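You operate a simulated robot arm through the tools that you are given. There is no shell and no other tool.

The job below is to be done with a simulated robot arm. You get a single attempt, and the scene is never put back.

## Task
Fit the orange plate pack, the orange gasket and the cover to the cell.
Fine: the blue plate pack comes out first, into the rinse tray; the wing bolts stay loose.

Only the result counts: the job must be done as asked and must still hold three seconds after the hand-in. Knocking over, shifting, dropping, spilling or breaking anything else fails it. Lids that push on must go on centred and level and be pressed home; caps that screw on are set level and turned clockwise until they are tight.

## Robot
A 7-joint arm with a two-finger parallel gripper, fixed in place. Base frame: the origin is on the floor under the middle of its stand, x ahead of it, y to its left, z up; the work surface is at about z = 0.86. Lengths are in m, angles in degrees, forces in N, time in s.
With the tool pointing down near the work surface it reaches from about 0.24 to 0.68 m from the base axis. Its first joint turns from -66.0 to 66.0 degrees. Payload 2.4 kg.
Tool frame: the origin (TCP) lies between the finger pads and is the grasp point; the fingertips stand 0.03 m ahead of it; z points along the fingers, y is the line along which they close. The gripper opens to 0.094 m. The fingers are 0.028 m wide and 0.01 m thick; the gripper's body (0.05 by 0.096 m) begins 0.055 m behind the TCP.
Orientation is told as [roll, pitch, yaw] about the base's x, y, z axes, in that order, counted from this pose: with the fingers straight down and closing along the base's y, the tool's x points along the base's -x, its y along +y and its z along -z.

## Interface
- The arm moves only by the tool drive_tool. Its argument "moves" is a list that holds one entry, the list of rows, each a list of 7 numbers: the shift along the tool's x, y, z in units of 400 mm (1.0 is 400 mm), then the turn, a rotation vector about the tool's x, y, z in units of 120 degrees (1.0 is 120 degrees), then the closure, from 0 (fully open) to 1 (shut). In form: [[[dx, dy, dz, rx, ry, rz, jaw], ...]]. A call has 1 to 20 rows; each row is the pose to reach, as a shift and turn from the pose commanded when the call began, along the tool's axes at that moment. A call with a number of a shift or a turn outside -1 to 1 is refused whole. Each row takes 0.2 s and may step no farther than 0.05 m and 8.6 degrees from the row before; otherwise, or with a gripper value out of range, the whole call is refused. A pose out of reach is approached as far as the arm can. The call stops where the force on the tool passes 40 N (or 10 N more than at its start, if that is more) or the arm is blocked; 0.2 s more then pass. The fingers move at their own pace (about 0.153 m/s each) and stop on an object; they squeeze with about 37 N. The grip force told is the motor's: it shows also when the fingers shut on nothing. Time passes only in rows, and 0.2 s behind the last, so rows that repeat a pose let the fingers close. The reply holds the time, the measured pose of the TCP, the force on the tool along the base axes, the opening and the grip force, in the units named above and with some noise, with the torque about the TCP (base axes, N m) and any sound that the robot's microphone picked up, and new pictures: "pictures" is both (left out), scene, wrist or none.
- Cameras (640 x 400 px; columns grow to the right, rows downward): "scene" is fixed at [0.037, 0.483, 1.4279]; the picture's right is [-0.69, -0.72, 0.00], its down [-0.52, 0.49, -0.70] and it looks along [0.51, -0.48, -0.71] (base axes); focal length 282 px, centre (320, 200). "wrist" rides on the gripper at [0.076, 0.014, -0.102] in the tool frame; the picture's right is [-0.18, 0.98, 0.00], its down [-0.75, -0.14, -0.64] and it looks along [-0.63, -0.12, 0.77] (tool axes); focal length 243 px, centre (320, 200). There is no depth. A picture from a camera that has moved, and an enlarged one, comes with that camera's place and axes in the base frame and with its lens.
- inspect(camera, box): a new picture of the part [left, top, right, bottom] of that camera's present view, enlarged. It takes no simulated time.
- hand_in(): hands the job in; it is judged then, once.

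Nothing tells you positions but the pictures and the camera data. Unless the task says otherwise, let go and move clear before handing in.

The tools are called after "Call:" as name(argument=value, ...) on one line, values as JSON. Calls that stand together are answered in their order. drive_tool: Moves the arm, as the interface text tells. Its arguments: {"type":"object","properties":{"moves":{"type":"array"},"pictures":{"type":"string","enum":["both","scene","wrist","none"]}},"required":["moves"]} The other tools are called the same way: inspect (camera, box) takes an enlarged picture of a part of a camera's view; hand_in () hands the job in.

At the start:

```text
time_s: 0.0
ee_pos: [0.2896, 0.1664, 1.1894]
orientation: [0.1, 0.1, 0.1]
ft_force: [0.1, 0.3, 0.8]
wrist_torque: [0.04, -0.03, 0.01]
finger_gap: 0.0942
grasp_force: 0.0
```

scene: 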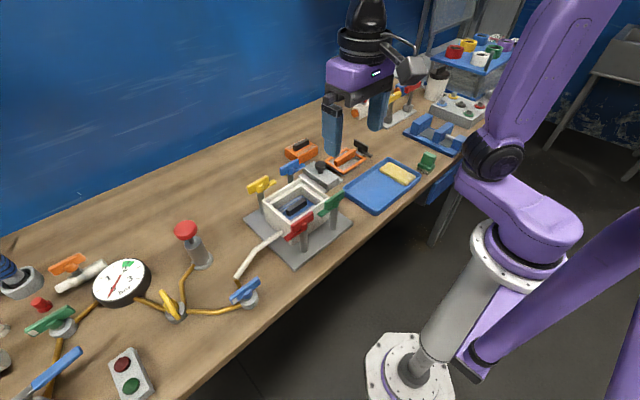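
wrist: 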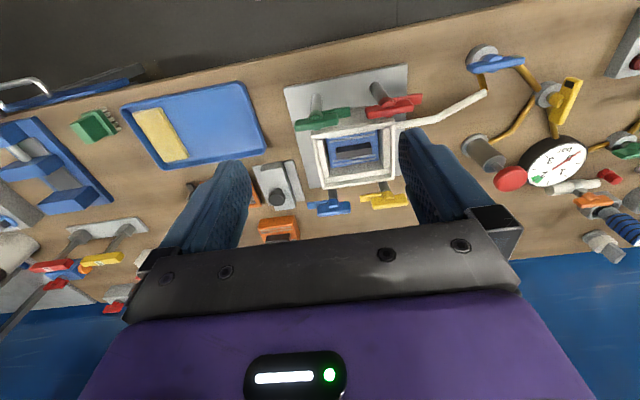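

I see a cell (white open box on a grey base plate with four coloured wing bolts), a blue rinse tray with a sponge, and orange parts and a grey cover near it. I'll look closer before moving.

Call:
inspect(camera="scene", box=[230, 130, 390, 270])

Call:
inspect(camera="scene", box=[270, 120, 450, 220])

Call:
inspect(camera="wrist", box=[240, 60, 440, 260])

Call:
inspect(camera="wrist", box=[0, 60, 320, 260])

```text
2.86 times, centred on (310, 200) of scene
camera zoom: at [0.037, 0.483, 1.4279], right [-0.69, -0.72, 0.0], down [-0.52, 0.49, -0.7], along [0.51, -0.48, -0.71], focal length 805 px, centre (349, 200)
```

zoom: 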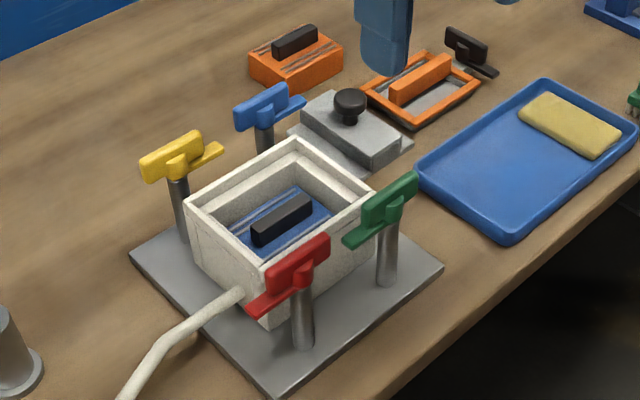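

```text
3.56 times, centred on (360, 170) of scene
camera zoom: at [0.037, 0.483, 1.4279], right [-0.69, -0.72, 0.0], down [-0.52, 0.49, -0.7], along [0.51, -0.48, -0.71], focal length 1001 px, centre (178, 307)
```

zoom: 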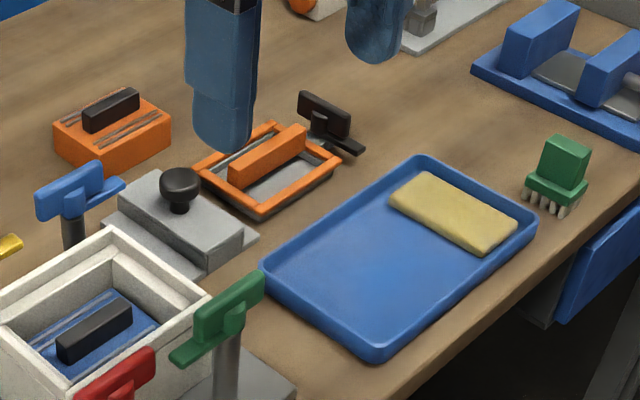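

```text
2.00 times, centred on (340, 160) of wrist
camera zoom: at [0.2139, 0.1818, 1.2908], right [0.18, 0.98, 0.0], down [0.75, -0.14, 0.64], along [0.63, -0.12, -0.77], focal length 485 px, centre (280, 280)
```

zoom: 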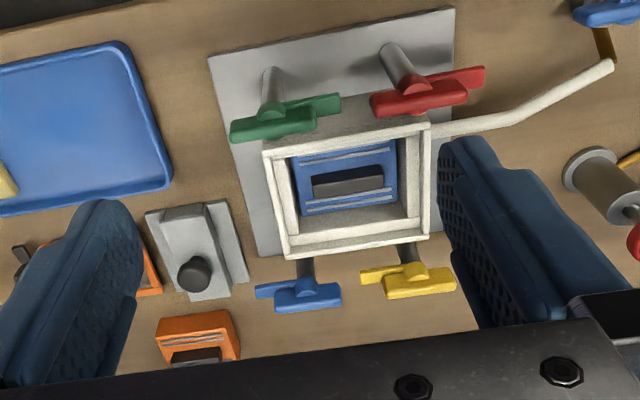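

```text
2.00 times, centred on (160, 160) of wrist
camera zoom: at [0.2139, 0.1818, 1.2908], right [0.18, 0.98, 0.0], down [0.75, -0.14, 0.64], along [0.63, -0.12, -0.77], focal length 485 px, centre (640, 280)
```

zoom: 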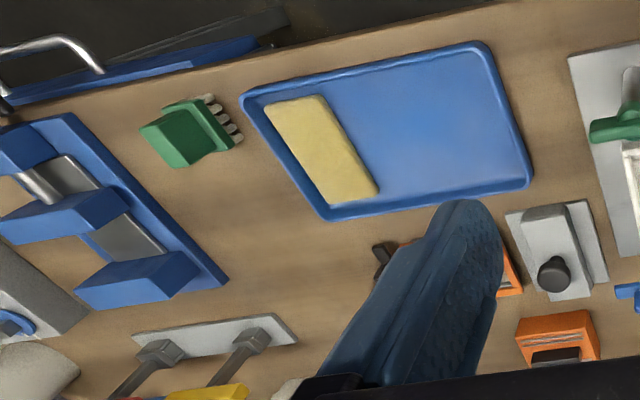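

The cell base plate looks to lie around x 0.32–0.52, y 0.10–0.295, the rinse tray to its right, and the cover, gasket and orange pack beyond. I'll move the wrist camera nearer the cell to measure it.

Call:
drive_tool(moves=[[[0.042, 0.045, 0.075, 0, 0, 0, 0], [0.083, 0.09, 0.15, 0, 0, 0, 0], [0.125, 0.135, 0.225, 0, 0, 0, 0], [0.125, 0.135, 0.225, 0, 0, 0, 0]]], pictures="both")

```text
time_s: 1.0
ee_pos: [0.238, 0.2187, 1.1]
orientation: [0.2, 0.0, 0.1]
ft_force: [0.8, 0.3, -0.1]
wrist_torque: [0.04, 0.0, 0.02]
finger_gap: 0.094
grasp_force: 0.1
camera wrist: at [0.1633, 0.2348, 1.2], right [0.18, 0.98, 0.0], down [0.75, -0.14, 0.64], along [0.63, -0.12, -0.77], focal length 243 px, centre (320, 200)
```

scene: 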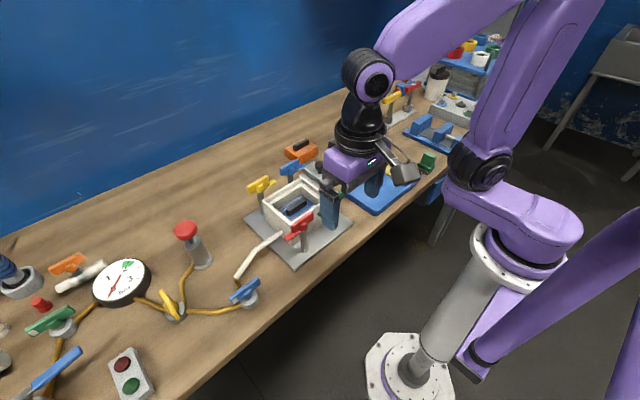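
wrist: 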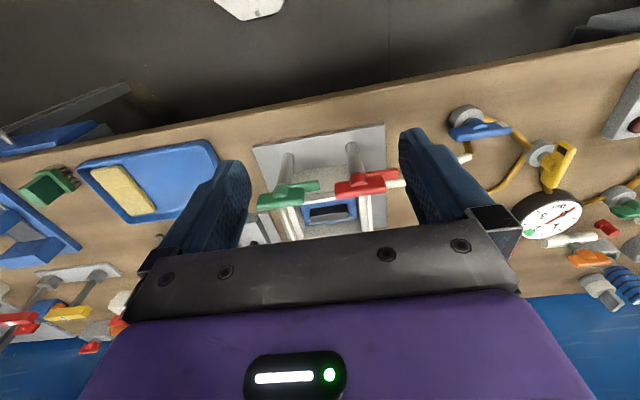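

The low viewpoint hides the cell behind the front wing bolts. I'll go further out and higher to look down into it.

Call:
drive_tool(moves=[[[-0.1, -0.0125, -0.04, 0, 0, 0, 0], [-0.2, -0.025, -0.08, 0, 0, 0, 0], [-0.3, -0.037, -0.12, 0, 0, 0, 0], [-0.4, -0.05, -0.15, 0, 0, 0, 0], [-0.4, -0.05, -0.15, 0, 0, 0, 0]]], pictures="both")

Call:
inspect(camera="wrist", box=[220, 0, 460, 150])

Call:
inspect(camera="wrist", box=[80, 20, 320, 270])

```text
time_s: 2.2
ee_pos: [0.3994, 0.2006, 1.1611]
orientation: [0.1, 0.1, 0.1]
ft_force: [-0.1, 0.3, -1.1]
wrist_torque: [-0.05, 0.02, 0.0]
finger_gap: 0.0938
grasp_force: 0.1
camera wrist: at [0.3234, 0.216, 1.2615], right [0.18, 0.98, 0.0], down [0.76, -0.14, 0.64], along [0.63, -0.12, -0.77], focal length 243 px, centre (320, 200)
```

scene: 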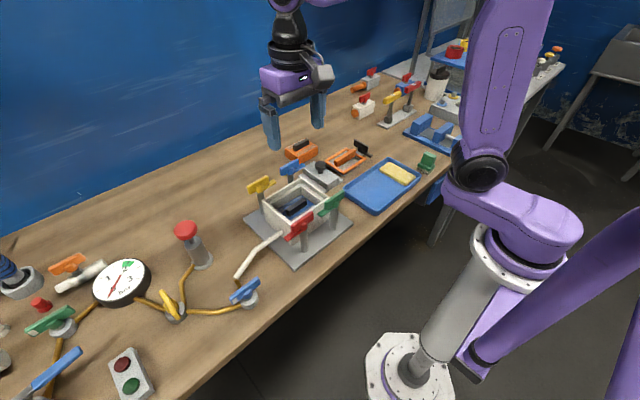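
wrist: 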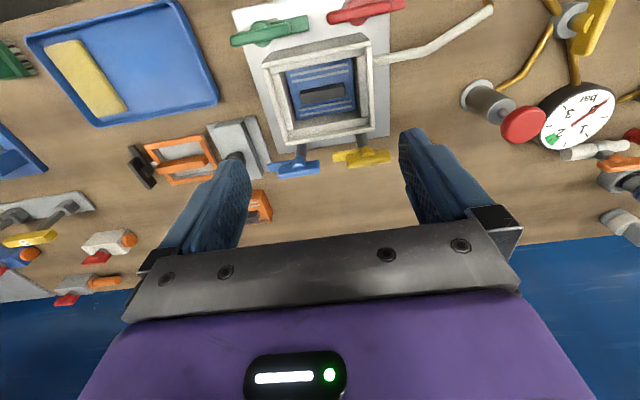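

```text
2.67 times, centred on (340, 75) of wrist
camera zoom: at [0.3234, 0.216, 1.2615], right [0.18, 0.98, 0.0], down [0.76, -0.14, 0.64], along [0.63, -0.12, -0.77], focal length 647 px, centre (267, 533)
```

zoom: 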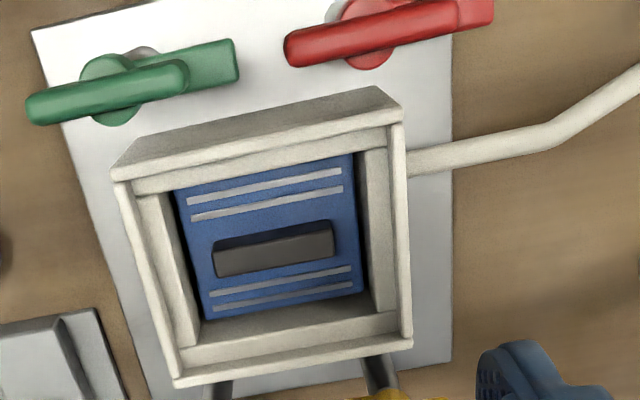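

```text
1.60 times, centred on (200, 145) of wrist
camera zoom: at [0.3234, 0.216, 1.2615], right [0.18, 0.98, 0.0], down [0.76, -0.14, 0.64], along [0.63, -0.12, -0.77], focal length 388 px, centre (512, 288)
```

zoom: 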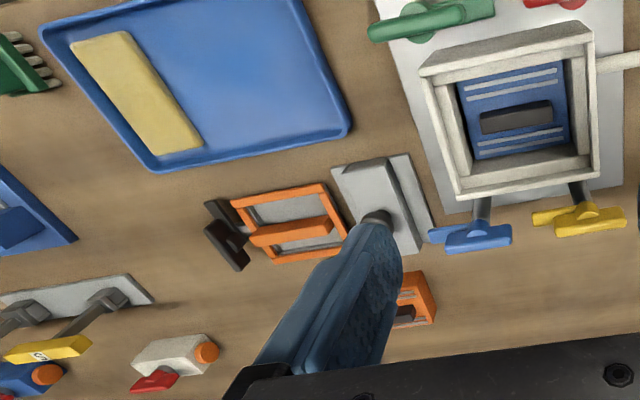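

The cell reads as a rim about x 0.370–0.470, y 0.141–0.263, top z ≈ 0.953, square to the base; the blue pack's bar is centred near (0.42, 0.202). Next I look closely at the cover, gasket and orange pack.

Call:
drive_tool(moves=[[[-0.038, -0.095, 0.03, 0, 0, 0, 0], [-0.076, -0.19, 0.06, 0, 0, 0, 0], [-0.115, -0.285, 0.09, 0, 0, 0, 0], [-0.153, -0.38, 0.12, 0, 0, 0, 0], [-0.191, -0.475, 0.15, 0, 0, 0, 0], [-0.191, -0.475, 0.15, 0, 0, 0, 0]]], pictures="both")

Call:
inspect(camera="wrist", box=[230, 40, 410, 150])

Call:
inspect(camera="wrist", box=[200, 100, 400, 240])

Call:
inspect(camera="scene", box=[280, 130, 380, 200])

```text
time_s: 3.6
ee_pos: [0.4754, 0.0122, 1.0972]
orientation: [0.1, 0.1, 0.2]
ft_force: [0.0, 0.4, 0.6]
wrist_torque: [-0.01, 0.03, -0.04]
finger_gap: 0.0938
grasp_force: 0.0
camera wrist: at [0.4002, 0.0279, 1.1978], right [0.18, 0.98, 0.0], down [0.75, -0.14, 0.64], along [0.63, -0.12, -0.77], focal length 243 px, centre (320, 200)
```

scene: 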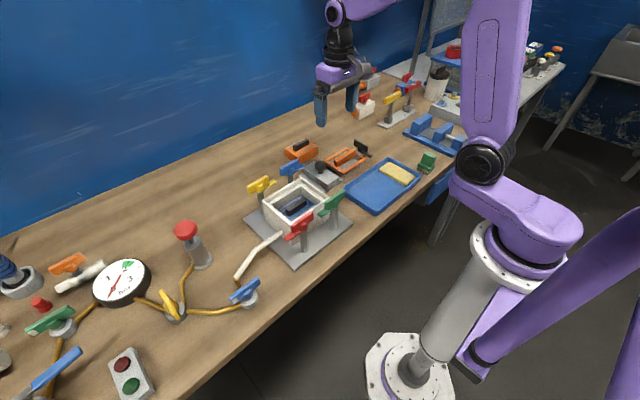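
wrist: 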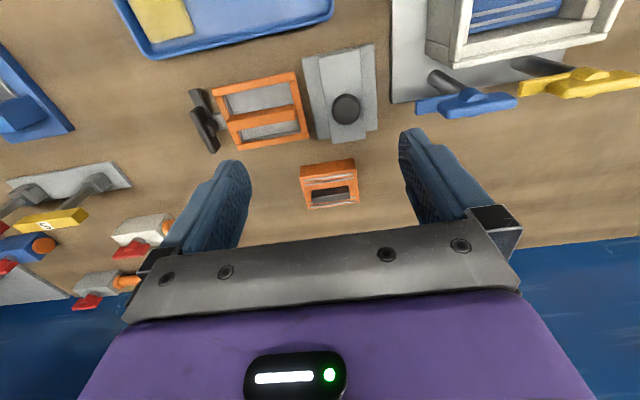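

```text
3.56 times, centred on (320, 95) of wrist
camera zoom: at [0.4002, 0.0279, 1.1978], right [0.18, 0.98, 0.0], down [0.75, -0.14, 0.64], along [0.63, -0.12, -0.77], focal length 863 px, centre (320, 573)
```

zoom: 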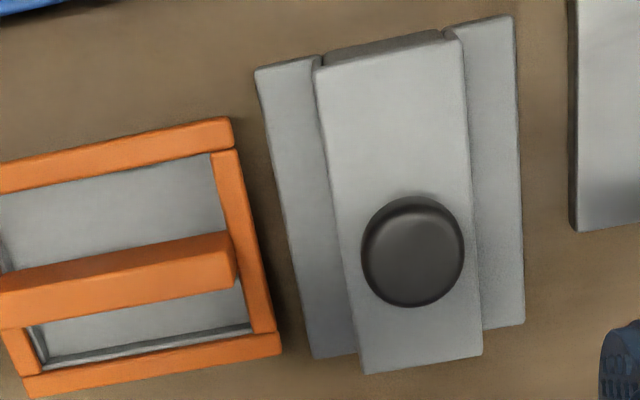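

```text
2.86 times, centred on (300, 170) of wrist
camera zoom: at [0.4002, 0.0279, 1.1978], right [0.18, 0.98, 0.0], down [0.75, -0.14, 0.64], along [0.63, -0.12, -0.77], focal length 693 px, centre (377, 286)
```

zoom: 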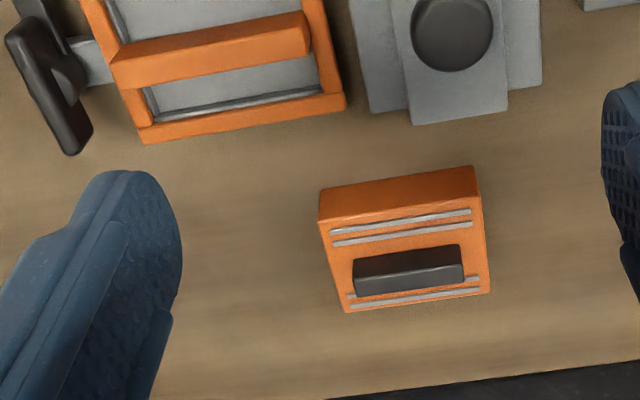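

```text
5.71 times, centred on (330, 165) of scene
camera zoom: at [0.037, 0.483, 1.4279], right [-0.69, -0.72, 0.0], down [-0.52, 0.49, -0.7], along [0.51, -0.48, -0.71], focal length 1610 px, centre (263, 400)
```

zoom: 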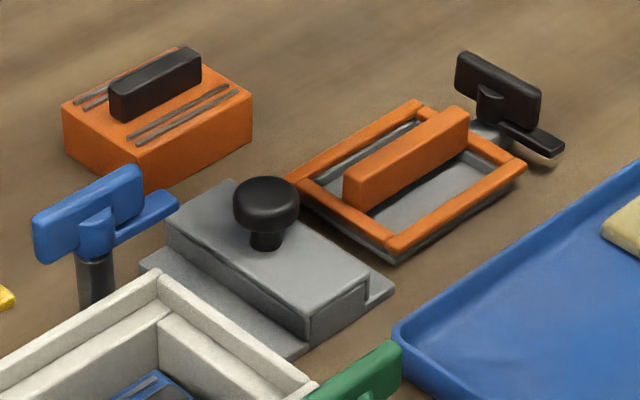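

The cover lies with its long side along x (≈0.106×0.086 m, centre ≈ (0.505, 0.039)), so it will need a quarter turn; the gasket (≈0.106×0.085 m) is at (0.5065, −0.067) and the orange pack near (0.62, 0.007). I'll look closer at the gasket and the black wing next to it.

Call:
drive_tool(moves=[[[-0.02, -0.062, 0.083, 0, 0, 0, 0], [-0.04, -0.124, 0.166, 0, 0, 0, 0], [-0.06, -0.186, 0.2485, 0, 0, 0, 0], [-0.06, -0.186, 0.2485, 0, 0, 0, 0]]], pictures="wrist")

Call:
inspect(camera="wrist", box=[180, 30, 420, 190])

Call:
inspect(camera="wrist", box=[250, 60, 390, 160])

```text
time_s: 4.6
ee_pos: [0.5002, -0.0629, 0.9978]
orientation: [0.1, 0.1, 0.1]
ft_force: [-0.1, 0.5, 0.7]
wrist_torque: [-0.04, 0.0, -0.01]
finger_gap: 0.094
grasp_force: 0.0
camera wrist: at [0.4245, -0.0473, 1.0982], right [0.18, 0.98, 0.0], down [0.75, -0.14, 0.64], along [0.63, -0.12, -0.77], focal length 243 px, centre (320, 200)
```

wrist: 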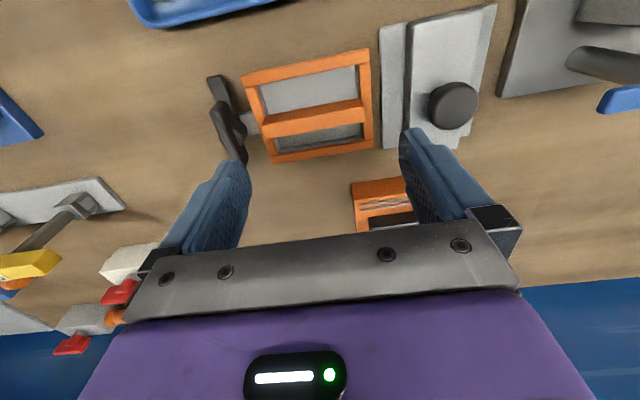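

```text
2.50 times, centred on (300, 110) of wrist
camera zoom: at [0.4245, -0.0473, 1.0982], right [0.18, 0.98, 0.0], down [0.75, -0.14, 0.64], along [0.63, -0.12, -0.77], focal length 606 px, centre (370, 425)
```

zoom: 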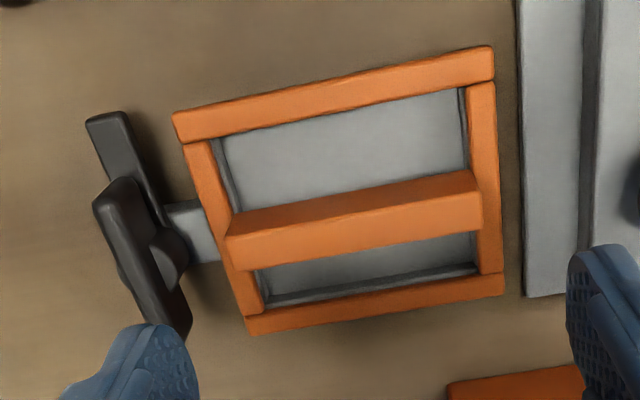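

```text
4.00 times, centred on (320, 110) of wrist
camera zoom: at [0.4245, -0.0473, 1.0982], right [0.18, 0.98, 0.0], down [0.75, -0.14, 0.64], along [0.63, -0.12, -0.77], focal length 970 px, centre (320, 560)
```

zoom: 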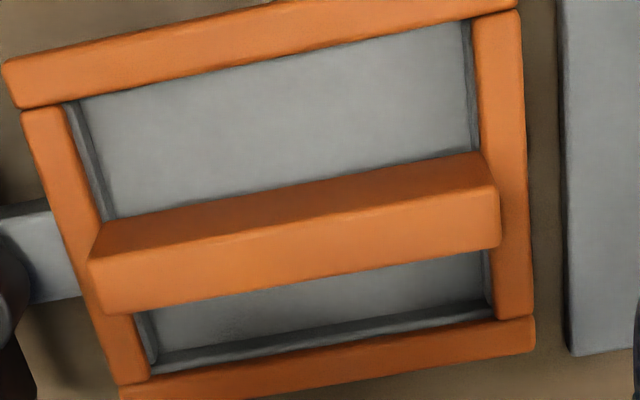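

The gasket rests in a small grey pan with a black wing; its bar runs along y, centred near (0.506, −0.068), top z ≈ 0.893. Now I go back over the cell for close, accurate measurements.

Call:
drive_tool(moves=[[[0, 0, -0.12, 0, 0, 0, 0], [0.0267, 0.1104, -0.13, 0, 0, 0, 0], [0.0533, 0.2208, -0.14, 0, 0, 0, 0], [0.08, 0.3312, -0.15, 0, 0, 0, 0], [0.1067, 0.4416, -0.15, 0, 0, 0, 0], [0.1333, 0.552, -0.15, 0, 0, 0, 0], [0.16, 0.6625, -0.15, 0, 0, 0, 0], [0.16, 0.6625, -0.15, 0, 0, 0, 0]]], pictures="both")

Call:
inspect(camera="wrist", box=[220, 0, 420, 160])

Call:
inspect(camera="scene", box=[240, 160, 360, 270])

```text
time_s: 6.4
ee_pos: [0.4371, 0.197, 1.0622]
orientation: [0.2, 0.1, 0.0]
ft_force: [-0.3, 0.8, -0.9]
wrist_torque: [-0.03, -0.01, -0.02]
finger_gap: 0.0941
grasp_force: 0.1
camera wrist: at [0.3618, 0.2145, 1.1625], right [0.18, 0.98, 0.0], down [0.75, -0.14, 0.64], along [0.63, -0.12, -0.77], focal length 243 px, centre (320, 200)
```

scene: 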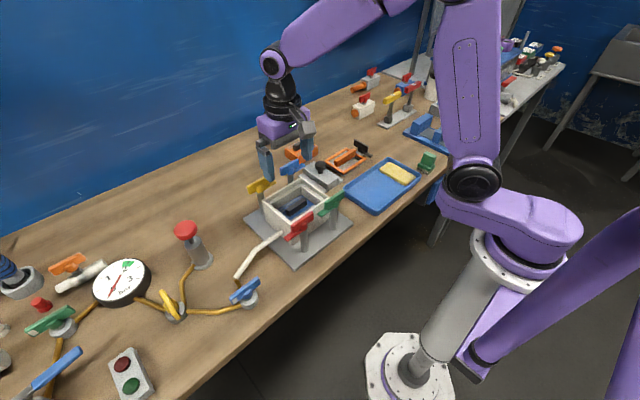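
wrist: 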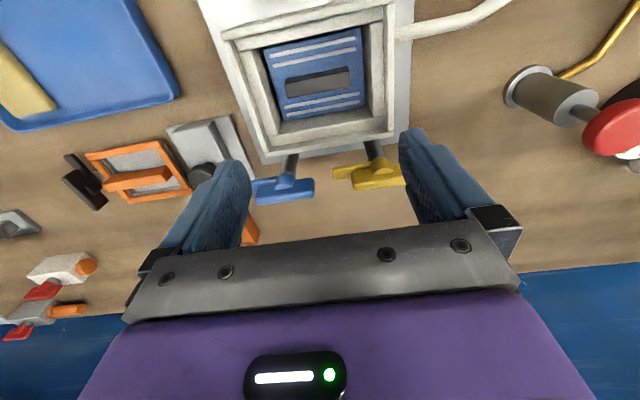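

```text
2.50 times, centred on (320, 80) of wrist
camera zoom: at [0.3618, 0.2145, 1.1625], right [0.18, 0.98, 0.0], down [0.75, -0.14, 0.64], along [0.63, -0.12, -0.77], focal length 606 px, centre (320, 500)
```

zoom: 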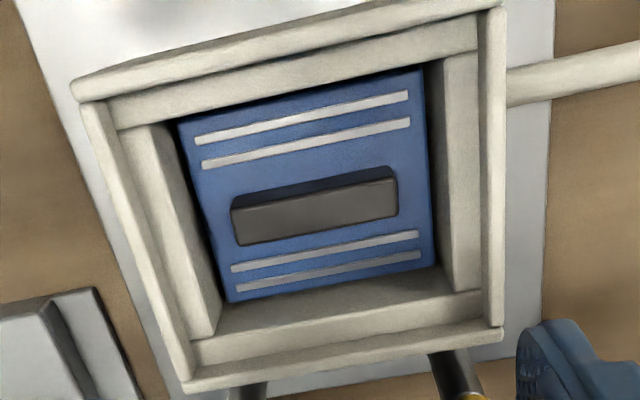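

```text
3.64 times, centred on (300, 215) of scene
camera zoom: at [0.037, 0.483, 1.4279], right [-0.69, -0.72, 0.0], down [-0.52, 0.49, -0.7], along [0.51, -0.48, -0.71], focal length 1024 px, centre (393, 146)
```

zoom: 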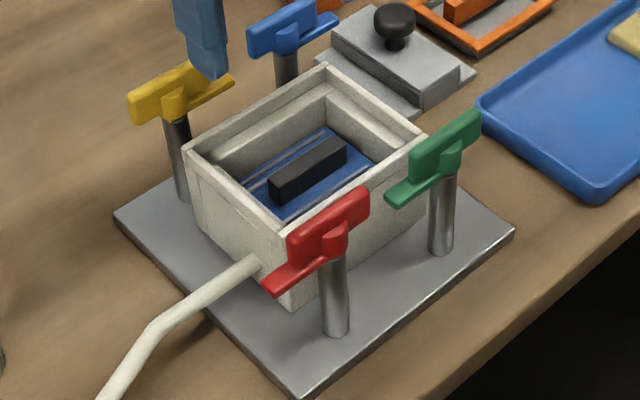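

The cell centre comes out near (0.418–0.420, 0.202), rim z ≈ 0.955, and the blue pack's bar top is about z 0.934, running along y. I'll turn the gripper a quarter turn so it closes along x, centred above that bar, with the jaws part-closed.

Call:
drive_tool(moves=[[[0.004, 0, 0, 0, 0, 0.0682, 0.1], [0.008, 0, 0, 0, 0, 0.1364, 0.2], [0.012, 0, 0, 0, 0, 0.2046, 0.3], [0.016, 0, 0, 0, 0, 0.2728, 0.4], [0.02, 0, 0, 0, 0, 0.341, 0.5], [0.024, 0, 0, 0, 0, 0.4092, 0.55], [0.028, 0, 0, 0, 0, 0.4774, 0.55], [0.032, 0, 0, 0, 0, 0.5456, 0.55], [0.036, 0, 0, 0, 0, 0.6138, 0.55], [0.04, 0.0025, 0, 0, 0, 0.682, 0.55], [0.04, 0.0025, 0, 0, 0, 0.75, 0.55], [0.04, 0.0025, 0, 0, 0, 0.75, 0.55]]], pictures="both")

Call:
inspect(camera="wrist", box=[200, 0, 440, 220])

```text
time_s: 9.0
ee_pos: [0.42, 0.2009, 1.0609]
orientation: [0.0, 0.2, -90.1]
ft_force: [0.4, 0.3, 0.0]
wrist_torque: [0.01, 0.01, 0.02]
finger_gap: 0.0423
grasp_force: 0.0
camera wrist: at [0.4345, 0.279, 1.1613], right [0.98, -0.19, 0.0], down [-0.14, -0.75, 0.64], along [-0.12, -0.63, -0.77], focal length 243 px, centre (320, 200)
```

scene: 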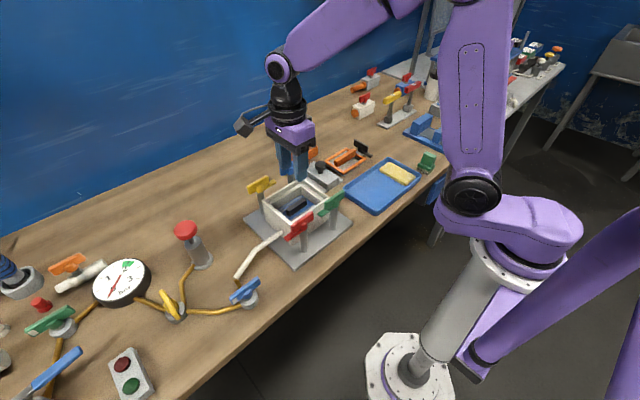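
wrist: 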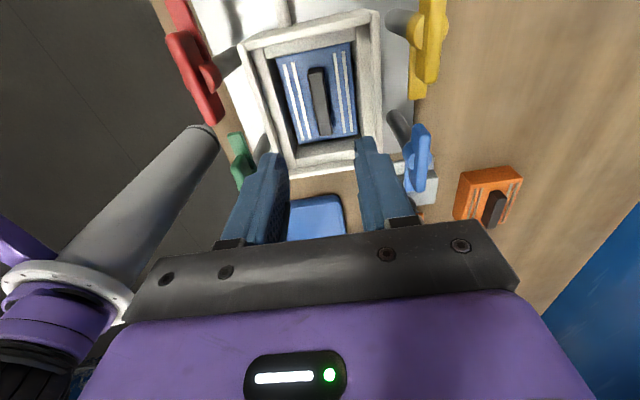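

```text
1.82 times, centred on (320, 110) of wrist
camera zoom: at [0.4345, 0.279, 1.1613], right [0.98, -0.19, 0.0], down [-0.14, -0.75, 0.64], along [-0.12, -0.63, -0.77], focal length 441 px, centre (320, 364)
```

zoom: 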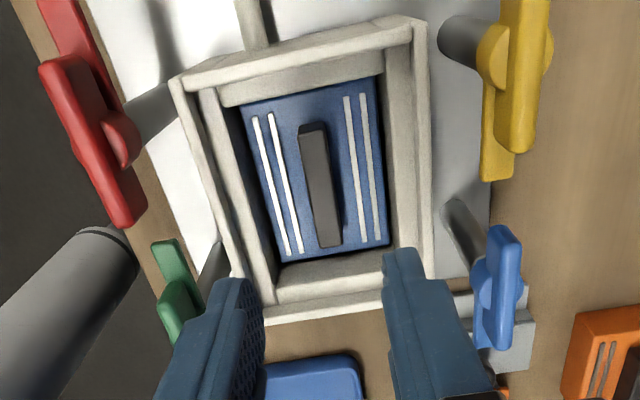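

The gripper is now aligned over the bar, with its jaws about 42 mm apart along x. I'll descend so the tips stand at roughly z 0.925, around the black bar, and check before closing.

Call:
drive_tool(moves=[[[0, 0.0025, 0.0875, 0, 0, 0, 0.55], [0, 0.0025, 0.175, 0, 0, 0, 0.55], [0, 0.0025, 0.22, 0, 0, 0, 0.55], [0, 0.0025, 0.2625, 0, 0, 0, 0.55], [0, 0.0025, 0.2625, 0, 0, 0, 0.55]]], pictures="both")

Call:
inspect(camera="wrist", box=[220, 60, 440, 230])

Call:
inspect(camera="scene", box=[240, 140, 360, 250])

```text
time_s: 10.2
ee_pos: [0.4205, 0.201, 0.9551]
orientation: [-0.1, 0.1, -89.9]
ft_force: [0.7, 1.1, -0.2]
wrist_torque: [0.02, 0.0, 0.01]
finger_gap: 0.0423
grasp_force: 0.1
camera wrist: at [0.4349, 0.2791, 1.0561], right [0.98, -0.18, 0.0], down [-0.14, -0.75, 0.64], along [-0.12, -0.63, -0.77], focal length 243 px, centre (320, 200)
```

scene: 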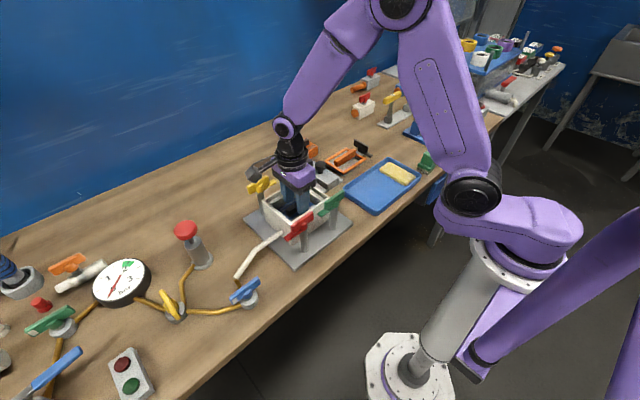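
wrist: 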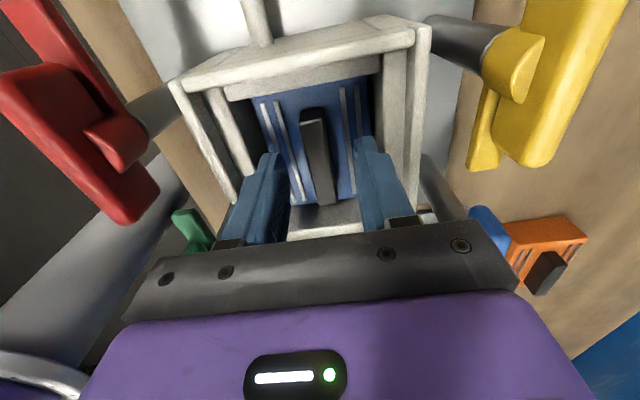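

```text
2.35 times, centred on (330, 145) of wrist
camera zoom: at [0.4349, 0.2791, 1.0561], right [0.98, -0.18, 0.0], down [-0.14, -0.75, 0.64], along [-0.12, -0.63, -0.77], focal length 571 px, centre (296, 329)
```

zoom: 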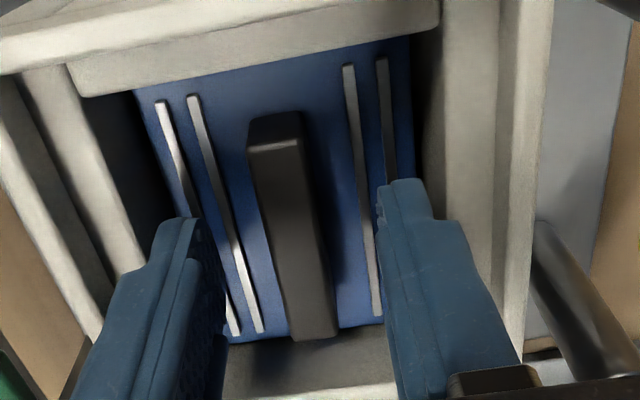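

```text
3.64 times, centred on (300, 195) of scene
camera zoom: at [0.037, 0.483, 1.4279], right [-0.69, -0.72, 0.0], down [-0.52, 0.49, -0.7], along [0.51, -0.48, -0.71], focal length 1024 px, centre (393, 218)
```

zoom: 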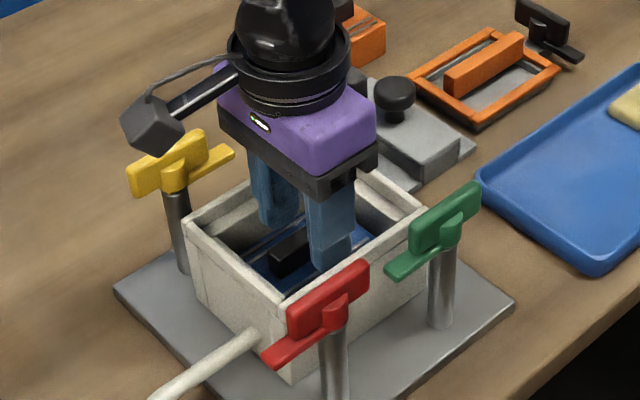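

The bar sits midway between the fingers; I compute bar top z ≈ 0.934 and pack top ≈ 0.914. I'll go 6 mm lower, close, and check the grip.

Call:
drive_tool(moves=[[[0, 0, 0.015, 0, 0, 0, 0.55], [0, 0, 0.015, 0, 0, 0, 0.55], [0, 0, 0.015, 0, 0, 0, 0.8], [0, 0, 0.015, 0, 0, 0, 1], [0, 0, 0.015, 0, 0, 0, 1], [0, 0, 0.015, 0, 0, 0, 1]]], pictures="wrist")

```text
time_s: 11.6
ee_pos: [0.42, 0.2024, 0.9488]
orientation: [0.0, 0.1, -89.9]
ft_force: [0.1, 0.6, 0.6]
wrist_torque: [-0.02, 0.02, 0.0]
finger_gap: 0.0133
grasp_force: 37.0
camera wrist: at [0.4351, 0.2794, 1.0497], right [0.98, -0.18, 0.0], down [-0.14, -0.75, 0.64], along [-0.12, -0.63, -0.77], focal length 243 px, centre (320, 200)
```

wrist: 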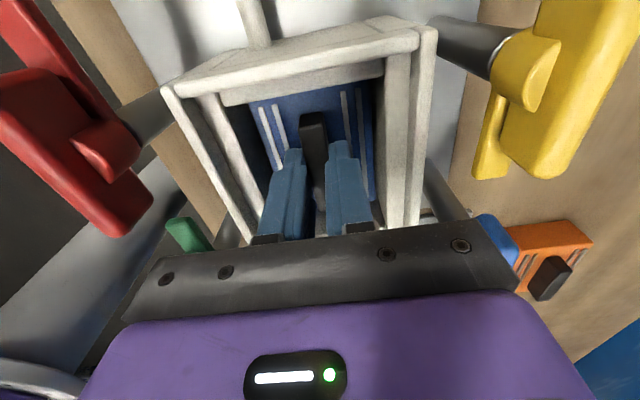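

The grip is firm on the 13 mm bar with no side force. Lifting the blue pack straight up out of the cell.

Call:
drive_tool(moves=[[[0, 0, -0.02, 0, 0, 0, 1], [0, 0, -0.05, 0, 0, 0, 1], [0, 0, -0.1, 0, 0, 0, 1], [0, 0, -0.16, 0, 0, 0, 1], [0, 0, -0.22, 0, 0, 0, 1], [0, 0, -0.28, 0, 0, 0, 1], [0, 0, -0.35, 0, 0, 0, 1], [0, 0, -0.35, 0, 0, 0, 1]]], pictures="both")

Call:
inspect(camera="scene", box=[240, 120, 440, 260])

Call:
inspect(camera="wrist", box=[200, 0, 440, 240])

```text
time_s: 13.4
ee_pos: [0.4194, 0.2026, 1.0878]
orientation: [-0.2, 0.0, -89.9]
ft_force: [-0.2, 0.2, -0.1]
wrist_torque: [-0.02, 0.03, -0.01]
finger_gap: 0.0
grasp_force: 32.7
camera wrist: at [0.4339, 0.2793, 1.1894], right [0.98, -0.18, 0.0], down [-0.14, -0.75, 0.64], along [-0.12, -0.63, -0.77], focal length 243 px, centre (320, 200)
```

scene: 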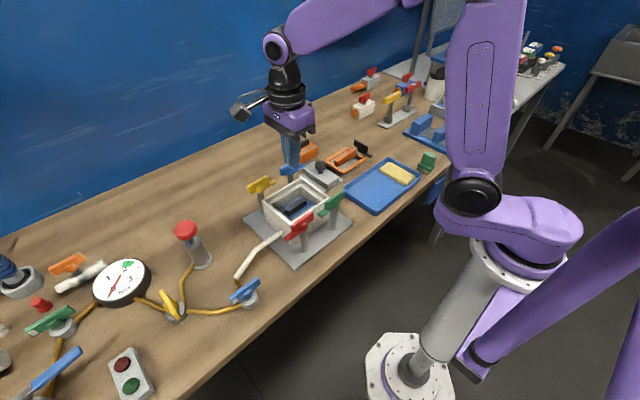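
wrist: 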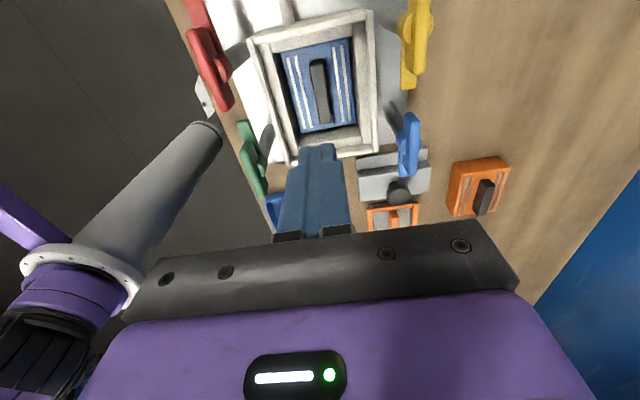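

```text
2.86 times, centred on (340, 190) of scene
camera zoom: at [0.037, 0.483, 1.4279], right [-0.69, -0.72, 0.0], down [-0.52, 0.49, -0.7], along [0.51, -0.48, -0.71], focal length 805 px, centre (263, 229)
```

zoom: 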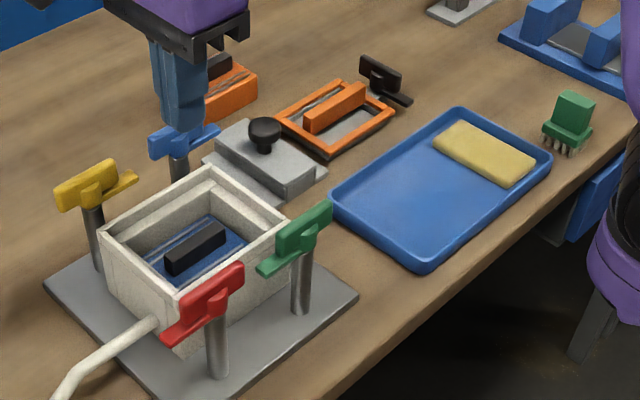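

```text
1.67 times, centred on (320, 120) of wrist
camera zoom: at [0.4339, 0.2793, 1.1894], right [0.98, -0.18, 0.0], down [-0.14, -0.75, 0.64], along [-0.12, -0.63, -0.77], focal length 404 px, centre (320, 333)
```

zoom: 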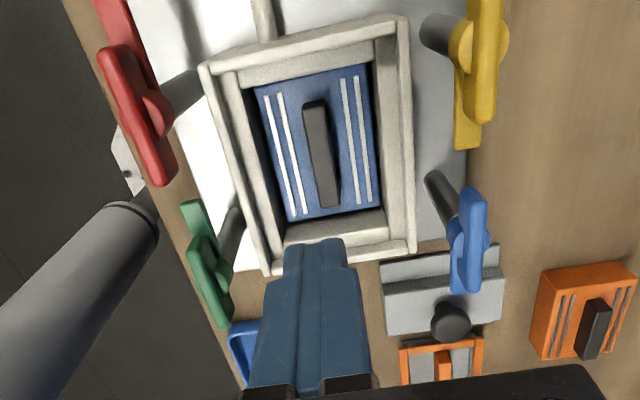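

The blue pack stayed in the cell: the fingers slid off the bar during the lift. I'll regrip deeper, with tips nearly on the pack top, and lift in small steps watching force and gap.

Call:
drive_tool(moves=[[[0, 0, 0, 0, 0, 0, 0.55], [0, 0, 0.1, 0, 0, 0, 0.55], [0, 0, 0.2, 0, 0, 0, 0.55], [0, 0, 0.28, 0, 0, 0, 0.55], [0, 0, 0.33, 0, 0, 0, 0.55], [0, 0, 0.345, 0, 0, 0, 0.55], [0, 0, 0.355, 0, 0, 0, 0.55], [0, 0, 0.36, 0, 0, 0, 0.55], [0, 0, 0.36, 0, 0, 0, 0.55]]], pictures="wrist")

Call:
inspect(camera="wrist", box=[220, 80, 440, 250])

Call:
inspect(camera="scene", box=[250, 160, 350, 230])

```text
time_s: 15.4
ee_pos: [0.4214, 0.2023, 0.9452]
orientation: [-0.2, 0.0, -89.9]
ft_force: [0.3, -0.4, 0.0]
wrist_torque: [0.01, 0.02, 0.02]
finger_gap: 0.0425
grasp_force: 0.1
camera wrist: at [0.4352, 0.28, 1.0466], right [0.98, -0.18, 0.0], down [-0.14, -0.75, 0.64], along [-0.12, -0.63, -0.77], focal length 243 px, centre (320, 200)
```

wrist: 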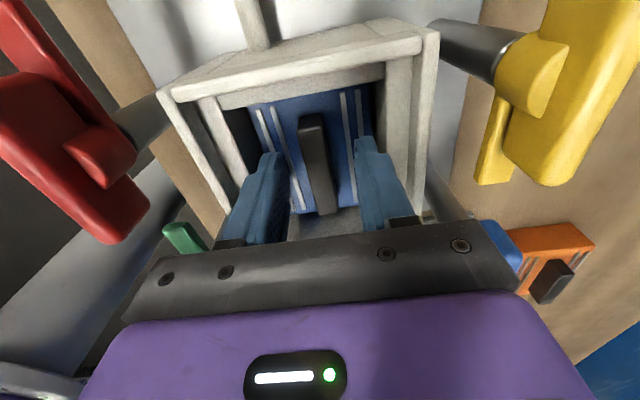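

```text
2.35 times, centred on (330, 165) of wrist
camera zoom: at [0.4352, 0.28, 1.0466], right [0.98, -0.18, 0.0], down [-0.14, -0.75, 0.64], along [-0.12, -0.63, -0.77], focal length 571 px, centre (296, 282)
```

zoom: 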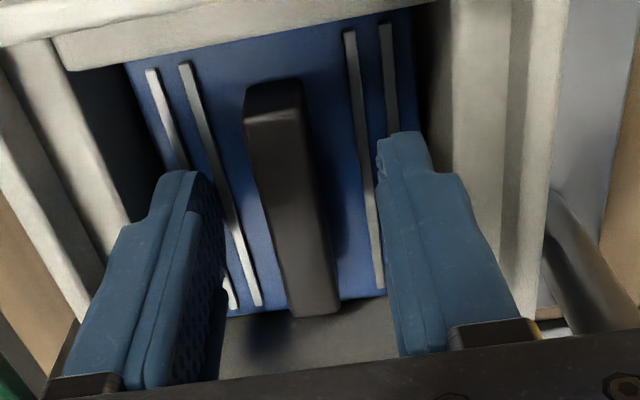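

```text
5.71 times, centred on (300, 195) of scene
camera zoom: at [0.037, 0.483, 1.4279], right [-0.69, -0.72, 0.0], down [-0.52, 0.49, -0.7], along [0.51, -0.48, -0.71], focal length 1610 px, centre (434, 229)
```

zoom: 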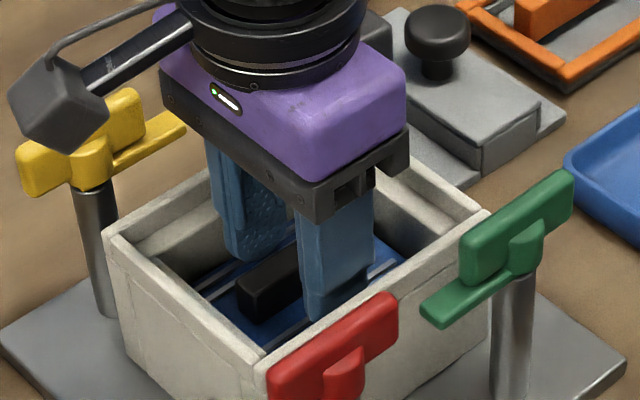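

Tips are now at about z 0.915 with no contact. I'll close here and lift only a few millimetres at a time to see what resists.

Call:
drive_tool(moves=[[[0, 0, 0.005, 0, 0, 0, 0.55], [0, 0, 0.005, 0, 0, 0, 1], [0, 0, 0.005, 0, 0, 0, 1], [0, 0, 0.005, 0, 0, 0, 1], [0, 0, 0.005, 0, 0, 0, 1]]], pictures="none")

Call:
drive_tool(moves=[[[0, 0, -0.0025, 0, 0, 0, 1], [0, 0, -0.005, 0, 0, 0, 1], [0, 0, -0.005, 0, 0, 0, 1]]], pictures="none")

Call:
drive_tool(moves=[[[0, 0, -0.0025, 0, 0, 0, 1], [0, 0, -0.005, 0, 0, 0, 1], [0, 0, -0.005, 0, 0, 0, 1]]], pictures="wrist")

```text
time_s: 16.6
ee_pos: [0.4213, 0.2033, 0.9443]
orientation: [-0.1, 0.1, -89.9]
ft_force: [0.3, -0.3, 1.2]
wrist_torque: [-0.15, -0.02, 0.06]
finger_gap: 0.0133
grasp_force: 37.1
```

```text
time_s: 17.4
ee_pos: [0.4209, 0.2014, 0.9462]
orientation: [-0.1, 0.1, -89.9]
ft_force: [-0.2, 0.3, -0.5]
wrist_torque: [-0.02, 0.0, -0.01]
finger_gap: 0.0137
grasp_force: 36.9
```

```text
time_s: 18.2
ee_pos: [0.4206, 0.2032, 0.9472]
orientation: [-0.1, 0.1, -90.0]
ft_force: [-0.2, 0.4, -3.2]
wrist_torque: [-0.04, -0.02, 0.0]
finger_gap: 0.0134
grasp_force: 36.8
camera wrist: at [0.4361, 0.2801, 1.0491], right [0.98, -0.18, 0.0], down [-0.14, -0.75, 0.64], along [-0.12, -0.63, -0.77], focal length 243 px, centre (320, 200)
```

wrist: 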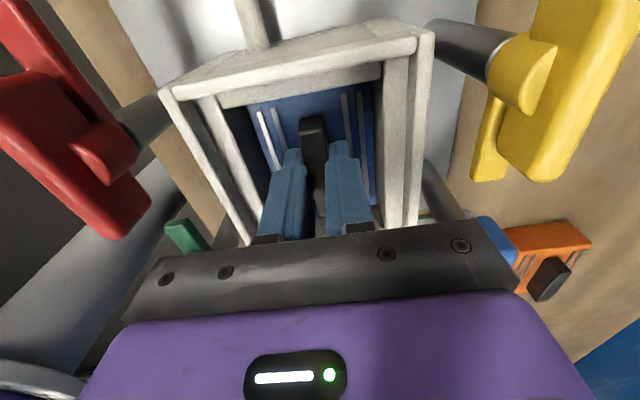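

The fingers hold and the tool starts to carry about 3 N. I continue up in small steps.

Call:
drive_tool(moves=[[[0, 0, -0.0025, 0, 0, 0, 1], [0, 0, -0.005, 0, 0, 0, 1], [0, 0, -0.005, 0, 0, 0, 1]]], pictures="none")

Call:
drive_tool(moves=[[[0, 0, -0.0025, 0, 0, 0, 1], [0, 0, -0.005, 0, 0, 0, 1], [0, 0, -0.005, 0, 0, 0, 1]]], pictures="none")

Call:
drive_tool(moves=[[[0, 0, -0.0025, 0, 0, 0, 1], [0, 0, -0.005, 0, 0, 0, 1], [0, 0, -0.005, 0, 0, 0, 1]]], pictures="wrist")

```text
time_s: 19.0
ee_pos: [0.4197, 0.2017, 0.9501]
orientation: [-0.1, 0.1, -89.8]
ft_force: [0.1, -1.0, -2.1]
wrist_torque: [0.01, 0.03, 0.01]
finger_gap: 0.0132
grasp_force: 37.4
```

```text
time_s: 19.8
ee_pos: [0.4217, 0.2024, 0.9507]
orientation: [-0.1, 0.1, -89.9]
ft_force: [0.1, 0.9, -3.0]
wrist_torque: [0.01, 0.0, -0.02]
finger_gap: 0.0135
grasp_force: 36.4
```

```text
time_s: 20.6
ee_pos: [0.421, 0.2031, 0.9531]
orientation: [-0.1, 0.1, -89.9]
ft_force: [0.5, 0.5, -2.5]
wrist_torque: [-0.02, -0.02, 0.01]
finger_gap: 0.0135
grasp_force: 37.1
camera wrist: at [0.4363, 0.2797, 1.0546], right [0.98, -0.18, 0.0], down [-0.14, -0.75, 0.64], along [-0.12, -0.63, -0.77], focal length 243 px, centre (320, 200)
```

wrist: 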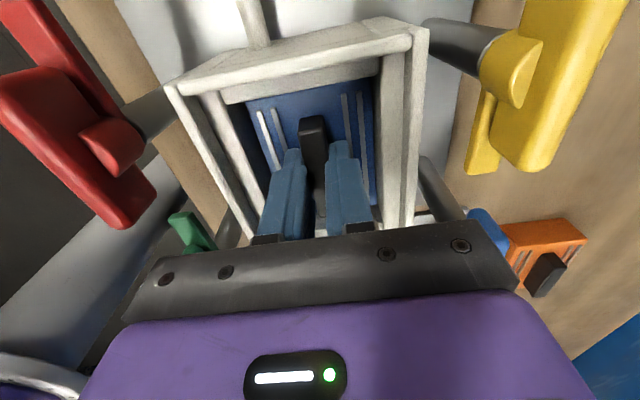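

The load is steady at about 2.5–3 N, so the pack is coming up with the fingers. I'll keep lifting slowly.

Call:
drive_tool(moves=[[[0, 0, -0.0075, 0, 0, 0, 1], [0, 0, -0.015, 0, 0, 0, 1], [0, 0, -0.0225, 0, 0, 0, 1], [0, 0, -0.03, 0, 0, 0, 1], [0, 0, -0.0375, 0, 0, 0, 1], [0, 0, -0.045, 0, 0, 0, 1]]], pictures="wrist")

Call:
inspect(camera="scene", box=[250, 150, 350, 230])

```text
time_s: 22.0
ee_pos: [0.4207, 0.2021, 0.9723]
orientation: [0.0, 0.1, -89.9]
ft_force: [-0.6, 0.1, -2.2]
wrist_torque: [-0.02, -0.04, 0.02]
finger_gap: 0.0137
grasp_force: 36.8
camera wrist: at [0.4354, 0.2797, 1.0735], right [0.98, -0.18, 0.0], down [-0.14, -0.75, 0.64], along [-0.12, -0.63, -0.77], focal length 243 px, centre (320, 200)
```

wrist: 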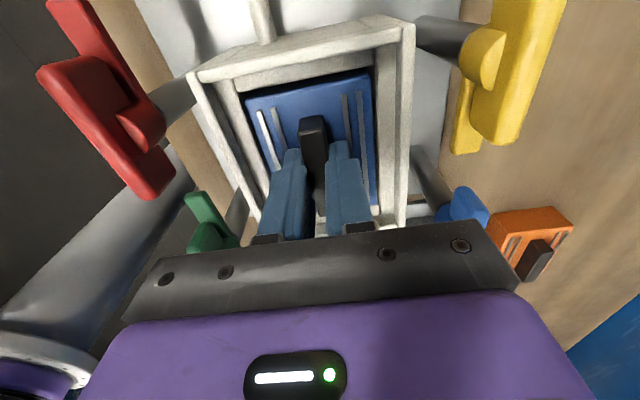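

```text
5.00 times, centred on (300, 190) of scene
camera zoom: at [0.037, 0.483, 1.4279], right [-0.69, -0.72, 0.0], down [-0.52, 0.49, -0.7], along [0.51, -0.48, -0.71], focal length 1408 px, centre (420, 250)
```

zoom: 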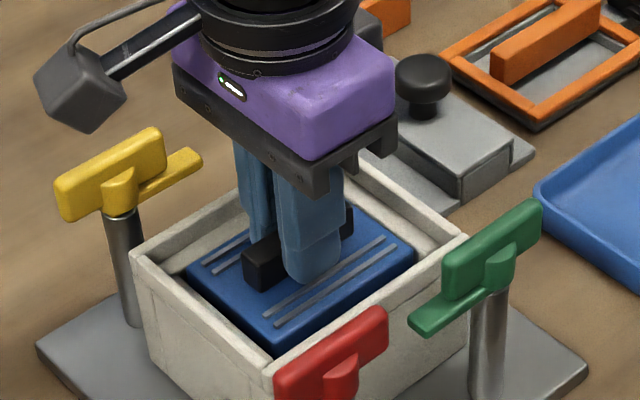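

The pack is rising level out of the pocket. Continuing the lift at a gentle pace until it clears the wings.

Call:
drive_tool(moves=[[[0, 0, -0.02, 0, 0, 0, 1], [0, 0, -0.04, 0, 0, 0, 1], [0, 0, -0.06, 0, 0, 0, 1], [0, 0, -0.08, 0, 0, 0, 1], [0, 0, -0.1, 0, 0, 0, 1], [0, 0, -0.12, 0, 0, 0, 1], [0, 0, -0.145, 0, 0, 0, 1], [0, 0, -0.17, 0, 0, 0, 1], [0, 0, -0.195, 0, 0, 0, 1], [0, 0, -0.22, 0, 0, 0, 1], [0, 0, -0.245, 0, 0, 0, 1], [0, 0, -0.27, 0, 0, 0, 1], [0, 0, -0.295, 0, 0, 0, 1], [0, 0, -0.31, 0, 0, 0, 1]]], pictures="both")

Call:
inspect(camera="scene", box=[240, 110, 440, 240])

Call:
inspect(camera="wrist", box=[200, 0, 440, 240])

```text
time_s: 25.0
ee_pos: [0.4214, 0.2011, 1.0957]
orientation: [-0.2, -0.1, -89.8]
ft_force: [0.4, -0.6, -1.9]
wrist_torque: [0.03, 0.02, -0.02]
finger_gap: 0.0135
grasp_force: 36.9
camera wrist: at [0.4364, 0.2788, 1.1967], right [0.98, -0.18, 0.0], down [-0.14, -0.75, 0.64], along [-0.12, -0.63, -0.77], focal length 243 px, centre (320, 200)
```

scene: 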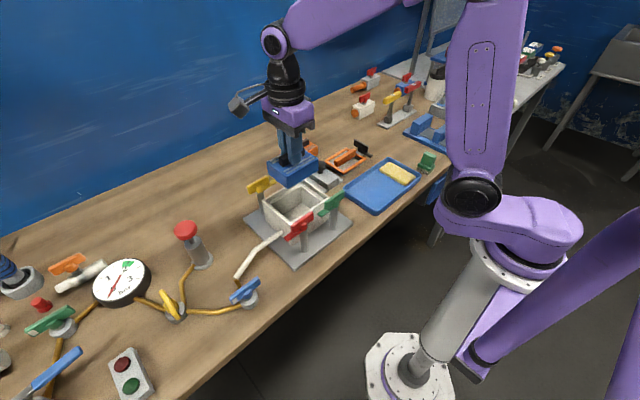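
wrist: 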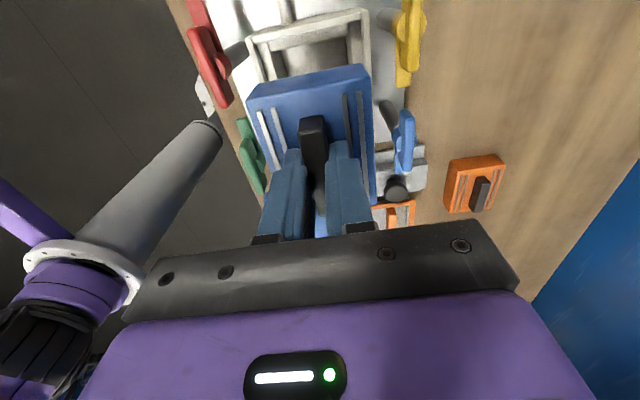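

```text
3.08 times, centred on (340, 175) of scene
camera zoom: at [0.037, 0.483, 1.4279], right [-0.69, -0.72, 0.0], down [-0.52, 0.49, -0.7], along [0.51, -0.48, -0.71], focal length 867 px, centre (258, 277)
```

zoom: 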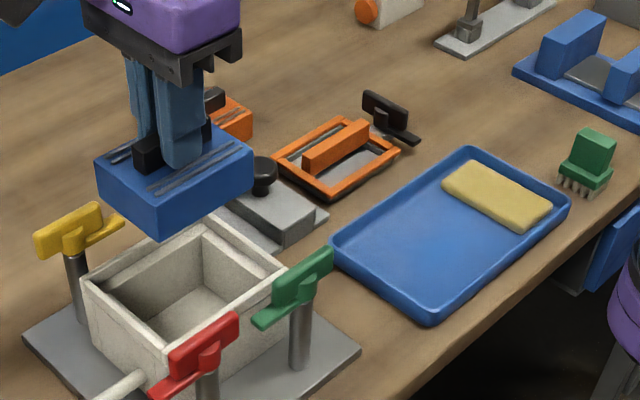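

```text
1.67 times, centred on (320, 120) of wrist
camera zoom: at [0.4364, 0.2788, 1.1967], right [0.98, -0.18, 0.0], down [-0.14, -0.75, 0.64], along [-0.12, -0.63, -0.77], focal length 404 px, centre (320, 333)
```

zoom: 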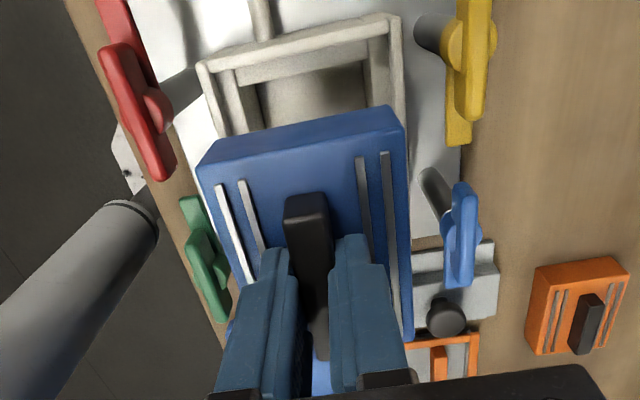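

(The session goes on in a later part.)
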